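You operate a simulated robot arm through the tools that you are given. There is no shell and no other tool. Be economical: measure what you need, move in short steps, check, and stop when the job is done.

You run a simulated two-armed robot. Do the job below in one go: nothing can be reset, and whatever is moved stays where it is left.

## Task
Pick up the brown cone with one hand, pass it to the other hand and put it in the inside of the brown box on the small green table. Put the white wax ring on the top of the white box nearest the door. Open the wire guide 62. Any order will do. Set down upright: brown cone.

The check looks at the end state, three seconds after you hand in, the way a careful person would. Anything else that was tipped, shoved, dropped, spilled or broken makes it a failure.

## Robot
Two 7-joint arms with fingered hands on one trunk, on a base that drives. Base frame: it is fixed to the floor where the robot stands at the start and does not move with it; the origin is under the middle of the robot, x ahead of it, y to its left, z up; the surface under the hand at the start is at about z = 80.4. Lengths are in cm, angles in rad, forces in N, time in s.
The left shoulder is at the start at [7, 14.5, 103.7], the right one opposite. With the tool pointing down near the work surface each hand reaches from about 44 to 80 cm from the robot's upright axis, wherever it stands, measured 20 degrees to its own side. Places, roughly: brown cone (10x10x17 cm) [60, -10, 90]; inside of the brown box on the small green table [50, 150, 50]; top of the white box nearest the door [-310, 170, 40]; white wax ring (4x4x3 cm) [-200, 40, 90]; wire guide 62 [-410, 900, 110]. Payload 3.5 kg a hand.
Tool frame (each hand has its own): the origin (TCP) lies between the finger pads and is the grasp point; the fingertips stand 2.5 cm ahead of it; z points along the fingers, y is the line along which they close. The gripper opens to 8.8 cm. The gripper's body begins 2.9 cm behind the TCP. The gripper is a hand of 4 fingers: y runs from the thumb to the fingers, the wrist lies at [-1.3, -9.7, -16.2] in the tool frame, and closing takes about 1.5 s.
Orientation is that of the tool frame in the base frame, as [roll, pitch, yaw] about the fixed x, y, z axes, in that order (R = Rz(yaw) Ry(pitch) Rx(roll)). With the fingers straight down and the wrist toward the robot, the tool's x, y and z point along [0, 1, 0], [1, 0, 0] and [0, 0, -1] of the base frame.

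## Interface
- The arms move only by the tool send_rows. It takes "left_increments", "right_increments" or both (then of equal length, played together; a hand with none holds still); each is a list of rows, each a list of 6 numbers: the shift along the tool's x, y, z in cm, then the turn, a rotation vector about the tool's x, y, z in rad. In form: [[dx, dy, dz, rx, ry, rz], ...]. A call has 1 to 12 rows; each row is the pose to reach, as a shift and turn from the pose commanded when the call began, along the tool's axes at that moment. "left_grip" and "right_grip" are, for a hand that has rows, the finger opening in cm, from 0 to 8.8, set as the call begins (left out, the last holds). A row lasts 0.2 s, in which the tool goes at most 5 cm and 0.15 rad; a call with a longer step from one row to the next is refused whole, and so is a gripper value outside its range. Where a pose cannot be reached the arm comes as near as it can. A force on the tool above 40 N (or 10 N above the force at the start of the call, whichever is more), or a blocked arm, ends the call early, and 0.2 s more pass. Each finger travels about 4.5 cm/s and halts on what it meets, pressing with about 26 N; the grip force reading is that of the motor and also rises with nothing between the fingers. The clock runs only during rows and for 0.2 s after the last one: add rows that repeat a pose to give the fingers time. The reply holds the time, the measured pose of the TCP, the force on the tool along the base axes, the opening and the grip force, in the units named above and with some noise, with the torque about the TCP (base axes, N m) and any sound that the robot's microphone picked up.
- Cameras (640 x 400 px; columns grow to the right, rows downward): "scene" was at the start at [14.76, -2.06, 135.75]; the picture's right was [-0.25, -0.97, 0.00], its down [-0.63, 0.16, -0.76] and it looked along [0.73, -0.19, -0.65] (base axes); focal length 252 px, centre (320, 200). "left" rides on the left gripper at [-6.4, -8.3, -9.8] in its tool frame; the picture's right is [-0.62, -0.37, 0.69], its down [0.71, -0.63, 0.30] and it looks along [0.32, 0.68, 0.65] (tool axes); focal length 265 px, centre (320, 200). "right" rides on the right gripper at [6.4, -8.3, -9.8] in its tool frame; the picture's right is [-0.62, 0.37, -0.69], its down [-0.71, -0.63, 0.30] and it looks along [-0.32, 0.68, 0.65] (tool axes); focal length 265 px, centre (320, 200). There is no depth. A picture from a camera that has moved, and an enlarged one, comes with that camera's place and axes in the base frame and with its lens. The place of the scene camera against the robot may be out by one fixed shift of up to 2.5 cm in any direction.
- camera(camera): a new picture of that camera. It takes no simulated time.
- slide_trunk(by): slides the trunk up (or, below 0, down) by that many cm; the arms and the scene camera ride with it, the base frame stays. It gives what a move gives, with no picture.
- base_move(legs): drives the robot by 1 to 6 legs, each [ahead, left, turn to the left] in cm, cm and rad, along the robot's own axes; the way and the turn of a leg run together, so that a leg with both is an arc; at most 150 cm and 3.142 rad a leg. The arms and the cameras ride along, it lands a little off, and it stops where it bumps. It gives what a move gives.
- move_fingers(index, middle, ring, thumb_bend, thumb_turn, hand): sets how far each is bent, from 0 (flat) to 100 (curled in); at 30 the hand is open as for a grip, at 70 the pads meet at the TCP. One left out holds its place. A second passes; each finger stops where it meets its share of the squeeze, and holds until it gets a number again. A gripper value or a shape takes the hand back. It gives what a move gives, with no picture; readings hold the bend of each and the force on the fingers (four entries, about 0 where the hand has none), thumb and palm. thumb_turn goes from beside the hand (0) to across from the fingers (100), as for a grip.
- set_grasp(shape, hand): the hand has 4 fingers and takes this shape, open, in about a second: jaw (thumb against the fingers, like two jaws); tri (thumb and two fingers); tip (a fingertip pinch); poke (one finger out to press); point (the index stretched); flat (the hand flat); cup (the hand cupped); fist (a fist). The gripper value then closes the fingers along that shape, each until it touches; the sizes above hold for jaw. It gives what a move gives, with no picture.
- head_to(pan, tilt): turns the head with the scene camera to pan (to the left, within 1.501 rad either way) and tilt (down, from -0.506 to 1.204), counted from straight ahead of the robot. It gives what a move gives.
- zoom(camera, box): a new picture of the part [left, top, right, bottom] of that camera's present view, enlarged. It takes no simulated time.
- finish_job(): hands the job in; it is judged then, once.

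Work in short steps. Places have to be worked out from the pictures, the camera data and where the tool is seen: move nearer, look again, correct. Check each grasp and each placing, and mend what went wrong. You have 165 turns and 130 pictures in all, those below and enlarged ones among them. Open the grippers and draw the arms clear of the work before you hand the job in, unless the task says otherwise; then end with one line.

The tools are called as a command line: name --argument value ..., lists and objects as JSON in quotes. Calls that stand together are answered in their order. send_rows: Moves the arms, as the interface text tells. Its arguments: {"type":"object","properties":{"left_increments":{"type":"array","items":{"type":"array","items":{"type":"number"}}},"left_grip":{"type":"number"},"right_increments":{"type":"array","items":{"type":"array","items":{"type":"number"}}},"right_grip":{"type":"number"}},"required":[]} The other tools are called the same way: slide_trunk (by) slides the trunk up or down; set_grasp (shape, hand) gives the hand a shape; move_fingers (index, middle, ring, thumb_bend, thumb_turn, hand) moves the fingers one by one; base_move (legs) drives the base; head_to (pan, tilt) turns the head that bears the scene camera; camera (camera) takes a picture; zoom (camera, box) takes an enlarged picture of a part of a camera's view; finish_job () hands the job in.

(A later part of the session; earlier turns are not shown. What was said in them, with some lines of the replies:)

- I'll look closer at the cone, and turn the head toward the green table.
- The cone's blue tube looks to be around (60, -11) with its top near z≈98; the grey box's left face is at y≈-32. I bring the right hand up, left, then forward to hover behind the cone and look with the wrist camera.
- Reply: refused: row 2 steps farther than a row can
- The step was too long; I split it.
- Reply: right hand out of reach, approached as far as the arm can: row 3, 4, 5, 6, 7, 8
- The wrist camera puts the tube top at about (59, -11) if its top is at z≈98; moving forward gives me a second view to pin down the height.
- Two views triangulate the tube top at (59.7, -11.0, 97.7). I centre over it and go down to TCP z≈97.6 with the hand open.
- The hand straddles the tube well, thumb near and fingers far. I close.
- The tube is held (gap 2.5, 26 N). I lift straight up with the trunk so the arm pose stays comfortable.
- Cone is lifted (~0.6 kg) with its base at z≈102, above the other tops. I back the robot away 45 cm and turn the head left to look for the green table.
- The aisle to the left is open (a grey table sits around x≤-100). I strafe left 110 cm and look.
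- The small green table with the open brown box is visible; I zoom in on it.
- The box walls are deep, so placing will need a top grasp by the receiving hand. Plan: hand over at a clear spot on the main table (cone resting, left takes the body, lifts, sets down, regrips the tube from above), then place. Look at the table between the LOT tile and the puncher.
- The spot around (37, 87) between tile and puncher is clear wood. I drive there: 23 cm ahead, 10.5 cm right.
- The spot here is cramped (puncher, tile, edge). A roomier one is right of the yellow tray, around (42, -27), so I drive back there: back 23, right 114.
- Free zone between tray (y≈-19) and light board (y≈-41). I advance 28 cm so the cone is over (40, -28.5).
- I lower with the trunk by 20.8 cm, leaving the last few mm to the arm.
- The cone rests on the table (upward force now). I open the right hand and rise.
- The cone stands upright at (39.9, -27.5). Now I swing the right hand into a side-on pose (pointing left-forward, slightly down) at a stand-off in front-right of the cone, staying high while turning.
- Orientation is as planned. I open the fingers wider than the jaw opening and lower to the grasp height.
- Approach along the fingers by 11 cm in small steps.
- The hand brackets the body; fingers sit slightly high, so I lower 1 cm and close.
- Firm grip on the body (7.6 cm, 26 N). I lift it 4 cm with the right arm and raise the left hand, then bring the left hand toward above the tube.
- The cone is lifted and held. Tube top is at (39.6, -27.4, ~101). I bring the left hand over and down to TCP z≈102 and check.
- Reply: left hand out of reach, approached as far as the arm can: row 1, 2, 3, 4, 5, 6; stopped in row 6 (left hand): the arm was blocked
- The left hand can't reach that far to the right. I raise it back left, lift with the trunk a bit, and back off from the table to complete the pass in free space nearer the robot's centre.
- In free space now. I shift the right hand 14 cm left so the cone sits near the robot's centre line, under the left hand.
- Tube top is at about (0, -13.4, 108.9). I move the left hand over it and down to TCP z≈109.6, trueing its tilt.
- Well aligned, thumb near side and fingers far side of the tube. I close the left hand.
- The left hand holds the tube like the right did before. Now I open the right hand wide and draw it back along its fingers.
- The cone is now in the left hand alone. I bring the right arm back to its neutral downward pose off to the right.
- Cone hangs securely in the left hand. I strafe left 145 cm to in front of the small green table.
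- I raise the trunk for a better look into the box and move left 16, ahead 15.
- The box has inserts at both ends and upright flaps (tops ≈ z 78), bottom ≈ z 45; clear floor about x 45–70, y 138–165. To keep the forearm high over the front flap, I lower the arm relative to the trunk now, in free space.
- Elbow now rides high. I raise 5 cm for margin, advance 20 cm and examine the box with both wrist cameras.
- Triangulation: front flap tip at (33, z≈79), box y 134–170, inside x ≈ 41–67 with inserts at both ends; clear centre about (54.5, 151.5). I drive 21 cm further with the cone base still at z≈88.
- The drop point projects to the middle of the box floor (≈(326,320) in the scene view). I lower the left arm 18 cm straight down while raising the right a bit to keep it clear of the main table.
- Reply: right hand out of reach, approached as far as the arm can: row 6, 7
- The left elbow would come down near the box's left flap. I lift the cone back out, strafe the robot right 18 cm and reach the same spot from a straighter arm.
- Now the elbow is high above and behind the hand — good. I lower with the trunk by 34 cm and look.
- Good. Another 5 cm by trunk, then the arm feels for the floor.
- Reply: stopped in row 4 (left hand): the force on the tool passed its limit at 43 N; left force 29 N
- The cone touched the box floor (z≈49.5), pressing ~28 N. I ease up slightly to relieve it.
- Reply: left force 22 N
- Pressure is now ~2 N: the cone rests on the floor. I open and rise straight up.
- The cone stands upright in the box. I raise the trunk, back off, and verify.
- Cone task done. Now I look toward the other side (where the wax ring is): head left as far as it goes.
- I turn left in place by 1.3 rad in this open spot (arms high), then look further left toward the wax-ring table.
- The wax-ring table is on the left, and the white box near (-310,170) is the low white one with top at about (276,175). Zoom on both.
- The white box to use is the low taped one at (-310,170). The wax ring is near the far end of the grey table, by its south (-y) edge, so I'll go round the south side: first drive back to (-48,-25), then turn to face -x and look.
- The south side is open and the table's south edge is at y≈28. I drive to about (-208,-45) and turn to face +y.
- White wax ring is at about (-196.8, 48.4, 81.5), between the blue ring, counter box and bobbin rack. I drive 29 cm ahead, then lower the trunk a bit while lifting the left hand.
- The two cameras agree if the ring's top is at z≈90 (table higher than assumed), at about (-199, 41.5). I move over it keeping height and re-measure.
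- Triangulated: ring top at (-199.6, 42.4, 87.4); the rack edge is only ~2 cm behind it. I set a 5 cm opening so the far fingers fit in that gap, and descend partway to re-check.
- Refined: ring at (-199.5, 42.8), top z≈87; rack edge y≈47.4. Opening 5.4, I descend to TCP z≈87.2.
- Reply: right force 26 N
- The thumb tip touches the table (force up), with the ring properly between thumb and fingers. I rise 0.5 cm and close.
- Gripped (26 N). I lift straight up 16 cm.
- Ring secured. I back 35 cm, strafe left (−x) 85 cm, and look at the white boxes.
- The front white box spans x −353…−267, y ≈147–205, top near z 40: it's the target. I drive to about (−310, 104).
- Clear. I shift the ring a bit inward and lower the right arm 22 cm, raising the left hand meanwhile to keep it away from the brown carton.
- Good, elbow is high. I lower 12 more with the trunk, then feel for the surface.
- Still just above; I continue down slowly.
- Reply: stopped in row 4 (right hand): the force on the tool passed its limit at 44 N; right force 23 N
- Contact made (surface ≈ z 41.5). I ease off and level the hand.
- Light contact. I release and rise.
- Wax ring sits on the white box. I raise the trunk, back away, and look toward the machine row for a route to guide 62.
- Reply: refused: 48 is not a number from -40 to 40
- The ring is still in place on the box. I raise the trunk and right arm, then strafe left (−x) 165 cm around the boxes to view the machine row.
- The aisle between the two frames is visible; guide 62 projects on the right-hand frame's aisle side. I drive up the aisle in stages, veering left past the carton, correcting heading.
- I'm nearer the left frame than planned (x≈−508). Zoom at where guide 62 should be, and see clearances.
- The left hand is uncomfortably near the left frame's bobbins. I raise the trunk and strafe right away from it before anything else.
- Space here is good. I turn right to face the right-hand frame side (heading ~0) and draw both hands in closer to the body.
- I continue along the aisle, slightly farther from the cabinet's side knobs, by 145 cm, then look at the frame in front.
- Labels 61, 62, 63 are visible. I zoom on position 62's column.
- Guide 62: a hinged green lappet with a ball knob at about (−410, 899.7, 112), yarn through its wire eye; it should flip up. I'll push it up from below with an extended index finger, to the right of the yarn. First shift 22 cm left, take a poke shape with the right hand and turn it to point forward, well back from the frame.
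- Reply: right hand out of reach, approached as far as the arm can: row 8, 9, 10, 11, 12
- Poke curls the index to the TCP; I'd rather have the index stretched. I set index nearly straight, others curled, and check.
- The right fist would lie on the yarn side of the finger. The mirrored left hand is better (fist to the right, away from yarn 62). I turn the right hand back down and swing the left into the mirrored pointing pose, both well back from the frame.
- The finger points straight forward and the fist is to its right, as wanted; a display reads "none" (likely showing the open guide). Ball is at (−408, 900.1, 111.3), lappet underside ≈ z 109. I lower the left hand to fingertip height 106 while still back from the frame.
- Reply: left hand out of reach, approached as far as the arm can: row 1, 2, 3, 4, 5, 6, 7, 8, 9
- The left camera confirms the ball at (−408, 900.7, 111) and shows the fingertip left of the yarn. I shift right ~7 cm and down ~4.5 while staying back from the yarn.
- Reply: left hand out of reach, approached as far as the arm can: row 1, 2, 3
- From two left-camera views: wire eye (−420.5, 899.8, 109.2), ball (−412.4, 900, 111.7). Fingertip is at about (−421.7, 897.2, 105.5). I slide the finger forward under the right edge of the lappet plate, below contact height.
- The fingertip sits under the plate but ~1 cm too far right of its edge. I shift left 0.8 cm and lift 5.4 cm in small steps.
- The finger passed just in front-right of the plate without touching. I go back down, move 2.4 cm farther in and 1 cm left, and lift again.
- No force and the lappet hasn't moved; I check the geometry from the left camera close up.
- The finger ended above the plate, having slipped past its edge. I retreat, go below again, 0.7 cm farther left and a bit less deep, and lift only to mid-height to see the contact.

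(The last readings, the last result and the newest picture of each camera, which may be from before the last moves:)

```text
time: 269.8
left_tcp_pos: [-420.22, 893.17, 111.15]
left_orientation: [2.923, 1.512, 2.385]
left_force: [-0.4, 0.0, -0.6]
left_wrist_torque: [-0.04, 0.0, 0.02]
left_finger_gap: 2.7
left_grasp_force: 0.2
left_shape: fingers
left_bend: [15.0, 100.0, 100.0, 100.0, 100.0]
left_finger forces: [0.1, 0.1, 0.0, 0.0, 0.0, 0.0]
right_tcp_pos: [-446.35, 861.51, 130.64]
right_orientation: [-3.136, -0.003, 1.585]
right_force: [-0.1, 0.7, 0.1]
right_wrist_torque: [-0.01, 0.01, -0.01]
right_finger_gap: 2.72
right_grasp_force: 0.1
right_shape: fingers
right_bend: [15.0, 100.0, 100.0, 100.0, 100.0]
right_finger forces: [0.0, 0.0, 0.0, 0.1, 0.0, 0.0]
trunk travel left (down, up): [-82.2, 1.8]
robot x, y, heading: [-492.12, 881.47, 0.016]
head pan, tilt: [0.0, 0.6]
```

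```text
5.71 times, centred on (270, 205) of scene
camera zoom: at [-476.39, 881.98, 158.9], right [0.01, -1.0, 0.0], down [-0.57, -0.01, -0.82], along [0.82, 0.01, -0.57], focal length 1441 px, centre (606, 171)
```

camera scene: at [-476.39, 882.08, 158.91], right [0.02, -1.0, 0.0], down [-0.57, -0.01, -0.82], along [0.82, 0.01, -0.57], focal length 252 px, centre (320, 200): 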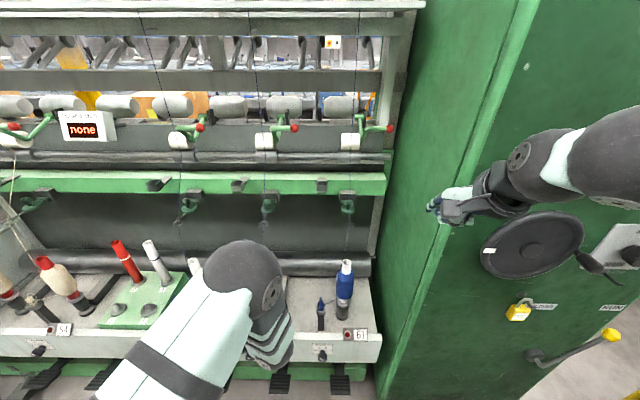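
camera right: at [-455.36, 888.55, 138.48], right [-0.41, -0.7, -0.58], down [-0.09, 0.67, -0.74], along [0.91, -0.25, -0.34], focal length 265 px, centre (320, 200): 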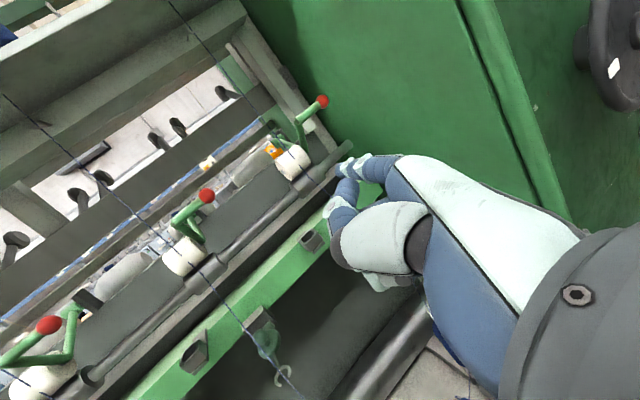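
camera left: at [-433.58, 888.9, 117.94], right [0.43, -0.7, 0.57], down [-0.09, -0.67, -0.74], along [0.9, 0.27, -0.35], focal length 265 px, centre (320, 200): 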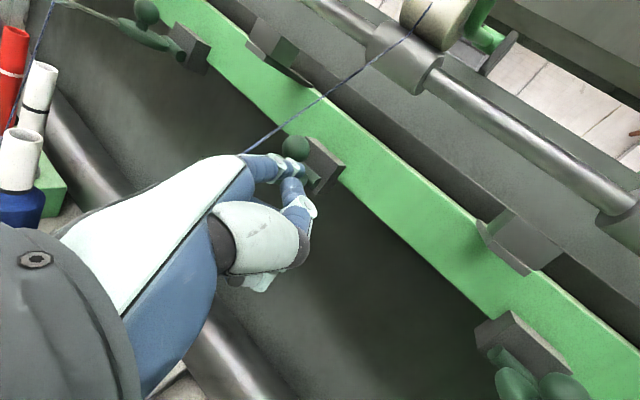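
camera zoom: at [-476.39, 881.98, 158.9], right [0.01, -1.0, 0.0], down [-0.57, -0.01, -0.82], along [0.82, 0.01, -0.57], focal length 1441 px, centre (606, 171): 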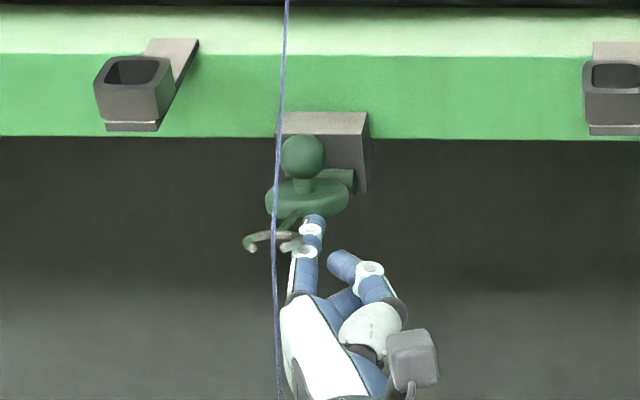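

The lappet is now lifting on the finger. I continue up and inward along the arc.

send_rows --left_increments '[[-1.19, 0.02, -0.05, 0, 0, 0], [-2.38, 0.15, 0.07, 0, 0, 0], [-3.46, 0.49, 0.54, 0, 0, 0], [-4.34, 0.82, 1.01, 0, 0, 0], [-5.11, 1.15, 1.48, 0, 0, 0], [-5.79, 1.48, 1.96, 0, 0, 0], [-6.37, 1.81, 2.45, 0, 0, 0], [-6.37, 1.81, 2.45, 0, 0, 0]]'

zoom --camera "scene" --box '[60, 100, 320, 240]'

```text
time: 271.6
left_tcp_pos: [-417.29, 892.92, 117.42]
left_orientation: [2.951, 1.512, 2.412]
left_force: [-0.3, -0.1, -0.8]
left_wrist_torque: [0.01, 0.04, 0.0]
left_finger_gap: 2.71
left_grasp_force: 0.0
left_shape: fingers
left_bend: [15.0, 100.0, 100.0, 100.0, 100.0]
left_finger forces: [0.0, 0.0, 0.1, 0.0, 0.0, 0.0]
right_tcp_pos: [-446.36, 861.52, 130.66]
right_orientation: [-3.136, -0.002, 1.588]
right_force: [-0.2, 0.9, -0.2]
right_wrist_torque: [0.03, 0.01, 0.0]
right_finger_gap: 2.73
right_grasp_force: 0.1
right_shape: fingers
right_bend: [15.0, 100.0, 100.0, 100.0, 100.0]
right_finger forces: [0.1, 0.0, 0.0, 0.0, 0.0, 0.0]
trunk travel left (down, up): [-82.2, 1.8]
robot x, y, heading: [-491.95, 881.55, 0.017]
head pan, tilt: [0.0, 0.6]
```

```text
2.46 times, centred on (190, 170) of scene
camera zoom: at [-476.4, 882.02, 158.9], right [0.01, -1.0, 0.0], down [-0.56, -0.01, -0.82], along [0.82, 0.01, -0.57], focal length 621 px, centre (640, 274)
```

zoom: 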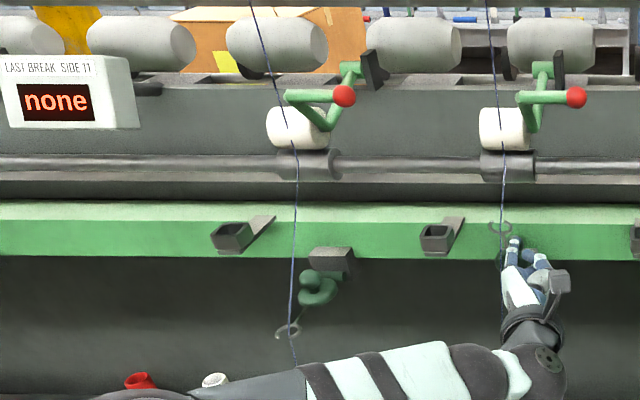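

The lappet is nearly upright, and the "last break" display still reads none. I push inward a little more (force-guarded).

send_rows --left_increments '[[-0.3, 0.32, 0.5, 0, 0, 0], [-0.55, 0.64, 1, 0, 0, 0], [-0.8, 0.95, 1.5, 0, 0, 0], [-1.0, 1.2, 1.9, 0, 0, 0], [-1.0, 1.2, 1.9, 0, 0, 0]]'

zoom --camera "scene" --box '[220, 150, 320, 230]'

```text
time: 272.8
left_tcp_pos: [-414.77, 892.96, 118.27]
left_orientation: [2.953, 1.512, 2.413]
left_force: [0.3, -2.5, -0.3]
left_wrist_torque: [-0.02, 0.01, -0.01]
left_finger_gap: 2.62
left_grasp_force: 1.0
left_shape: fingers
left_bend: [16.0, 100.0, 100.0, 100.0, 100.0]
left_finger forces: [2.6, 0.1, 0.0, 0.1, 0.0, 0.0]
right_tcp_pos: [-446.27, 861.26, 130.55]
right_orientation: [-3.138, -0.003, 1.585]
right_force: [-0.3, 0.1, 0.0]
right_wrist_torque: [0.0, -0.04, -0.01]
right_finger_gap: 2.75
right_grasp_force: 0.0
right_shape: fingers
right_bend: [15.0, 100.0, 100.0, 100.0, 100.0]
right_finger forces: [0.1, 0.0, 0.0, 0.0, 0.0, 0.1]
trunk travel left (down, up): [-82.2, 1.8]
robot x, y, heading: [-491.37, 881.9, 0.012]
head pan, tilt: [0.0, 0.6]
```

```text
5.00 times, centred on (270, 190) of scene
camera zoom: at [-476.4, 881.93, 158.9], right [0.01, -1.0, 0.0], down [-0.57, -0.01, -0.82], along [0.82, 0.01, -0.57], focal length 1261 px, centre (570, 250)
```

zoom: 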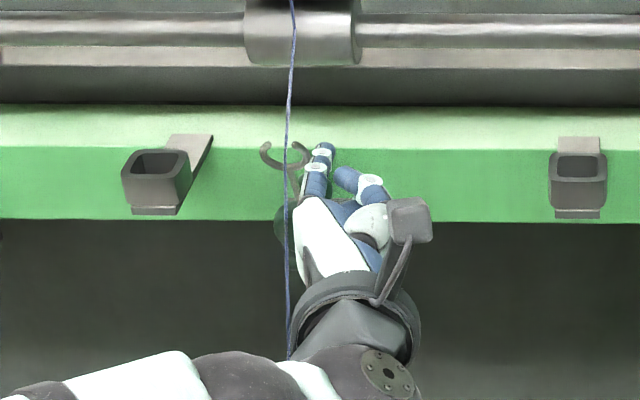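

The eye now stands up against the rail and the finger meets resistance. I withdraw straight back and check that it stays open.

send_rows --left_increments '[[-0.1, -1.05, -1.7, 0, 0, 0], [-0.15, -2.6, -4.2, 0, 0, 0], [-0.3, -4.7, -7.6, 0, 0, 0], [-0.4, -6.8, -11, 0, 0, 0], [-0.4, -6.8, -11, 0, 0, 0]]'

zoom --camera "scene" --box '[60, 100, 320, 240]'

```text
time: 274.0
left_tcp_pos: [-427.87, 892.8, 119.21]
left_orientation: [2.919, 1.511, 2.381]
left_force: [-0.5, 1.2, -0.2]
left_wrist_torque: [-0.01, -0.01, 0.0]
left_finger_gap: 2.69
left_grasp_force: 0.1
left_shape: fingers
left_bend: [15.0, 100.0, 100.0, 100.0, 100.0]
left_finger forces: [0.1, 0.0, 0.0, 0.0, 0.0, 0.0]
right_tcp_pos: [-446.24, 861.43, 130.65]
right_orientation: [-3.136, -0.002, 1.585]
right_force: [-1.0, -0.4, 1.1]
right_wrist_torque: [0.01, -0.01, -0.02]
right_finger_gap: 2.72
right_grasp_force: 0.1
right_shape: fingers
right_bend: [15.0, 100.0, 100.0, 100.0, 100.0]
right_finger forces: [0.0, 0.0, 0.0, 0.0, 0.1, 0.0]
trunk travel left (down, up): [-82.2, 1.8]
robot x, y, heading: [-491.9, 881.99, 0.014]
head pan, tilt: [0.0, 0.6]
```

```text
2.46 times, centred on (190, 170) of scene
camera zoom: at [-476.36, 882.0, 158.9], right [0.01, -1.0, 0.0], down [-0.57, -0.01, -0.82], along [0.82, 0.01, -0.57], focal length 621 px, centre (640, 274)
```

zoom: 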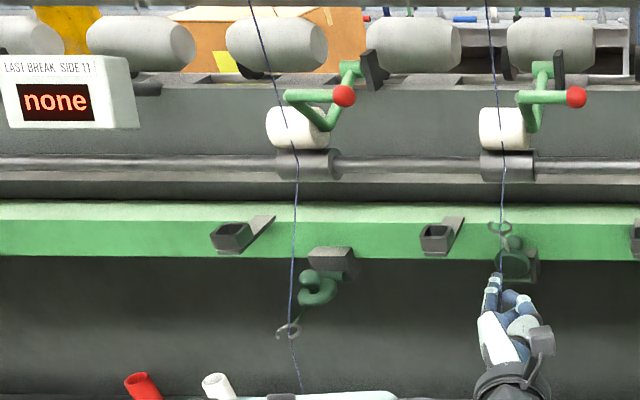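

Guide 62 stays flipped up, display still "none". I draw the left hand back and to the right of the yarn, up, then back the base slightly.

send_rows --left_increments '[[0, -1.8, -1.2, 0, 0, 0], [-0.1, -4.5, -3.6, 0, 0, 0], [-3, -5.5, -4, 0, 0, 0], [-6.5, -5.5, -4, 0, 0, 0], [-6.5, -5.5, -4, 0, 0, 0]]'

base_move --legs '[[-10, 0, 0]]'

zoom --camera "scene" --box '[180, 150, 400, 370]'

```text
time: 275.2
left_tcp_pos: [-433.81, 889.97, 125.83]
left_orientation: [2.904, 1.513, 2.363]
left_force: [-0.4, 0.7, -0.3]
left_wrist_torque: [0.0, -0.01, 0.01]
left_finger_gap: 2.7
left_grasp_force: 0.1
left_shape: fingers
left_bend: [15.0, 100.0, 100.0, 100.0, 100.0]
left_finger forces: [0.0, 0.0, 0.0, 0.0, 0.1, 0.0]
right_tcp_pos: [-446.36, 861.37, 130.76]
right_orientation: [-3.137, -0.001, 1.583]
right_force: [-0.2, 0.4, -0.6]
right_wrist_torque: [0.03, -0.02, 0.03]
right_finger_gap: 2.7
right_grasp_force: 0.1
right_shape: fingers
right_bend: [15.0, 100.0, 100.0, 100.0, 100.0]
right_finger forces: [0.0, 0.0, 0.0, 0.1, 0.0, 0.0]
trunk travel left (down, up): [-82.2, 1.8]
robot x, y, heading: [-491.8, 881.92, 0.012]
head pan, tilt: [0.0, 0.6]
```

```text
time: 276.4
left_tcp_pos: [-443.56, 889.98, 125.56]
left_orientation: [2.961, 1.509, 2.425]
left_force: [-0.8, 0.2, -0.2]
left_wrist_torque: [0.0, -0.03, 0.02]
left_finger_gap: 2.72
left_grasp_force: 0.0
left_shape: fingers
left_bend: [15.0, 100.0, 100.0, 100.0, 100.0]
left_finger forces: [0.0, 0.0, 0.1, 0.1, 0.1, 0.1]
right_tcp_pos: [-456.02, 861.31, 130.43]
right_orientation: [-3.133, -0.001, 1.585]
right_force: [0.1, 0.6, -0.7]
right_wrist_torque: [-0.01, 0.0, -0.01]
right_finger_gap: 2.72
right_grasp_force: 0.1
right_shape: fingers
right_bend: [15.0, 100.0, 100.0, 100.0, 100.0]
right_finger forces: [0.0, 0.0, 0.1, 0.0, 0.0, 0.0]
trunk travel left (down, up): [-82.2, 1.8]
robot x, y, heading: [-501.83, 881.59, 0.019]
head pan, tilt: [0.0, 0.6]
```

```text
1.82 times, centred on (290, 260) of scene
camera zoom: at [-486.06, 881.88, 158.86], right [0.02, -1.0, 0.0], down [-0.57, -0.01, -0.82], along [0.82, 0.01, -0.57], focal length 458 px, centre (374, 91)
```

zoom: 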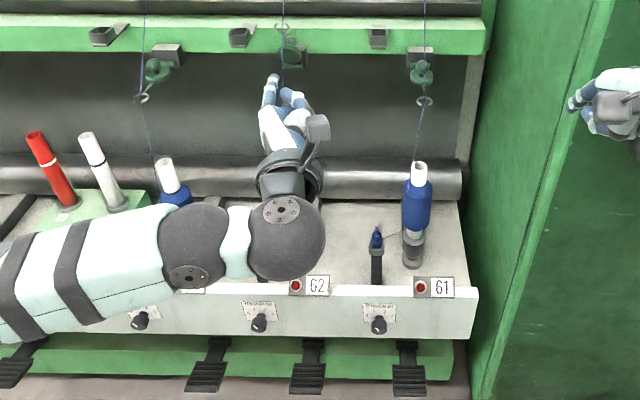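

The guide remains up. I lift the left hand away and open both hands, then take a last check.

send_rows --left_increments '[[-4, 0, 0, 0, 0, 0], [-8, 0, 0, 0, 0, 0], [-12, 0, 0, 0, 0, 0], [-14, 3, 0, 0, 0, 0], [-14, 6, 0, 0, 0, 0], [-14, 6, 0, 0, 0, 0]]' --left_grip 8.8 --right_increments '[[0, 0, 0, 0, 0, 0], [0, 0, 0, 0, 0, 0], [0, 0, 0, 0, 0, 0], [0, 0, 0, 0, 0, 0], [0, 0, 0, 0, 0, 0], [0, 0, 0, 0, 0, 0]]' --right_grip 8.8

camera --camera "scene"

```text
time: 277.8
left_tcp_pos: [-440.43, 894.49, 139.76]
left_orientation: [2.91, 1.511, 2.373]
left_force: [0.2, 0.0, 0.3]
left_wrist_torque: [0.02, 0.0, 0.02]
left_finger_gap: 8.77
left_grasp_force: 0.2
left_shape: jaw
left_bend: [30.0, 30.0, 30.0, 30.0, 98.0]
left_finger forces: [0.1, 0.0, 0.0, 0.1, 0.1, 0.0]
right_tcp_pos: [-456.51, 861.3, 130.72]
right_orientation: [-3.137, -0.003, 1.586]
right_force: [0.1, -1.1, 0.8]
right_wrist_torque: [0.03, 0.01, 0.02]
right_finger_gap: 0.0
right_grasp_force: 0.0
right_shape: poke
right_bend: [70.0, 70.0, 99.0, 100.0, 100.0]
right_finger forces: [0.0, 0.1, 0.1, 0.0, 0.0, 0.0]
trunk travel left (down, up): [-82.2, 1.8]
robot x, y, heading: [-502.03, 881.9, 0.014]
head pan, tilt: [0.0, 0.6]
```

```text
2 pictures are left
camera scene: at [-486.6, 881.79, 158.92], right [0.02, -1.0, 0.0], down [-0.56, -0.01, -0.83], along [0.83, 0.01, -0.56], focal length 252 px, centre (320, 200)
```

scene: 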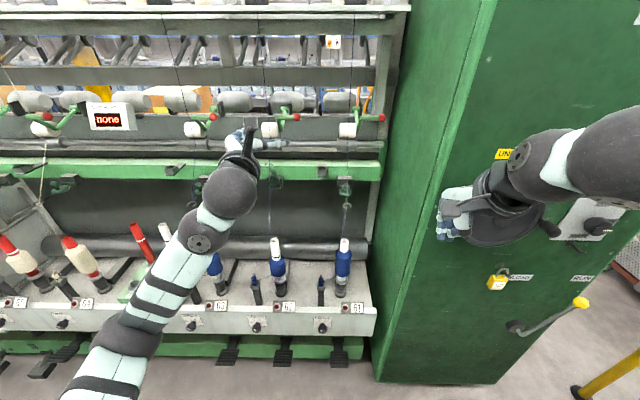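

Yarn 62 is intact, the guide is up, bobbins are undisturbed. I open the right hand too and hand in.

set_grasp --hand "right" --shape "jaw"

zoom --camera "scene" --box '[80, 90, 380, 310]'

```text
time: 278.7
left_tcp_pos: [-440.34, 894.58, 139.58]
left_orientation: [2.934, 1.512, 2.397]
left_force: [0.2, -0.2, -0.3]
left_wrist_torque: [-0.01, 0.02, 0.0]
left_finger_gap: 8.74
left_grasp_force: 0.1
left_shape: jaw
left_bend: [30.0, 30.0, 30.0, 30.0, 98.0]
left_finger forces: [0.1, 0.0, 0.0, 0.1, 0.0, 0.0]
right_tcp_pos: [-456.41, 861.32, 130.59]
right_orientation: [-3.138, -0.001, 1.586]
right_force: [-0.7, -0.1, -0.6]
right_wrist_torque: [-0.01, -0.03, 0.0]
right_finger_gap: 8.79
right_grasp_force: 0.2
right_shape: jaw
right_bend: [30.0, 30.0, 30.0, 30.0, 98.0]
right_finger forces: [0.0, 0.0, 0.0, 0.0, 0.0, 0.0]
trunk travel left (down, up): [-82.2, 1.8]
robot x, y, heading: [-501.92, 881.76, 0.017]
head pan, tilt: [0.0, 0.6]
```

```text
1.82 times, centred on (230, 200) of scene
camera zoom: at [-486.47, 881.89, 158.9], right [0.02, -1.0, 0.0], down [-0.57, -0.01, -0.82], along [0.82, 0.01, -0.57], focal length 458 px, centre (484, 200)
```

zoom: 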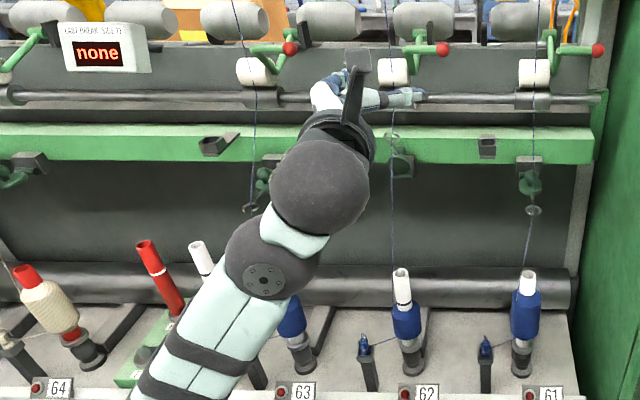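

Everything is in its place; both hands are open and clear. I hand in.

finish_job

```text
The job is handed in.
```

The brown cone was passed from the right hand to the left and stands upright in the brown box, the white wax ring is on top of the white box nearest the door, and wire guide 62 is open with its yarn unbroken.
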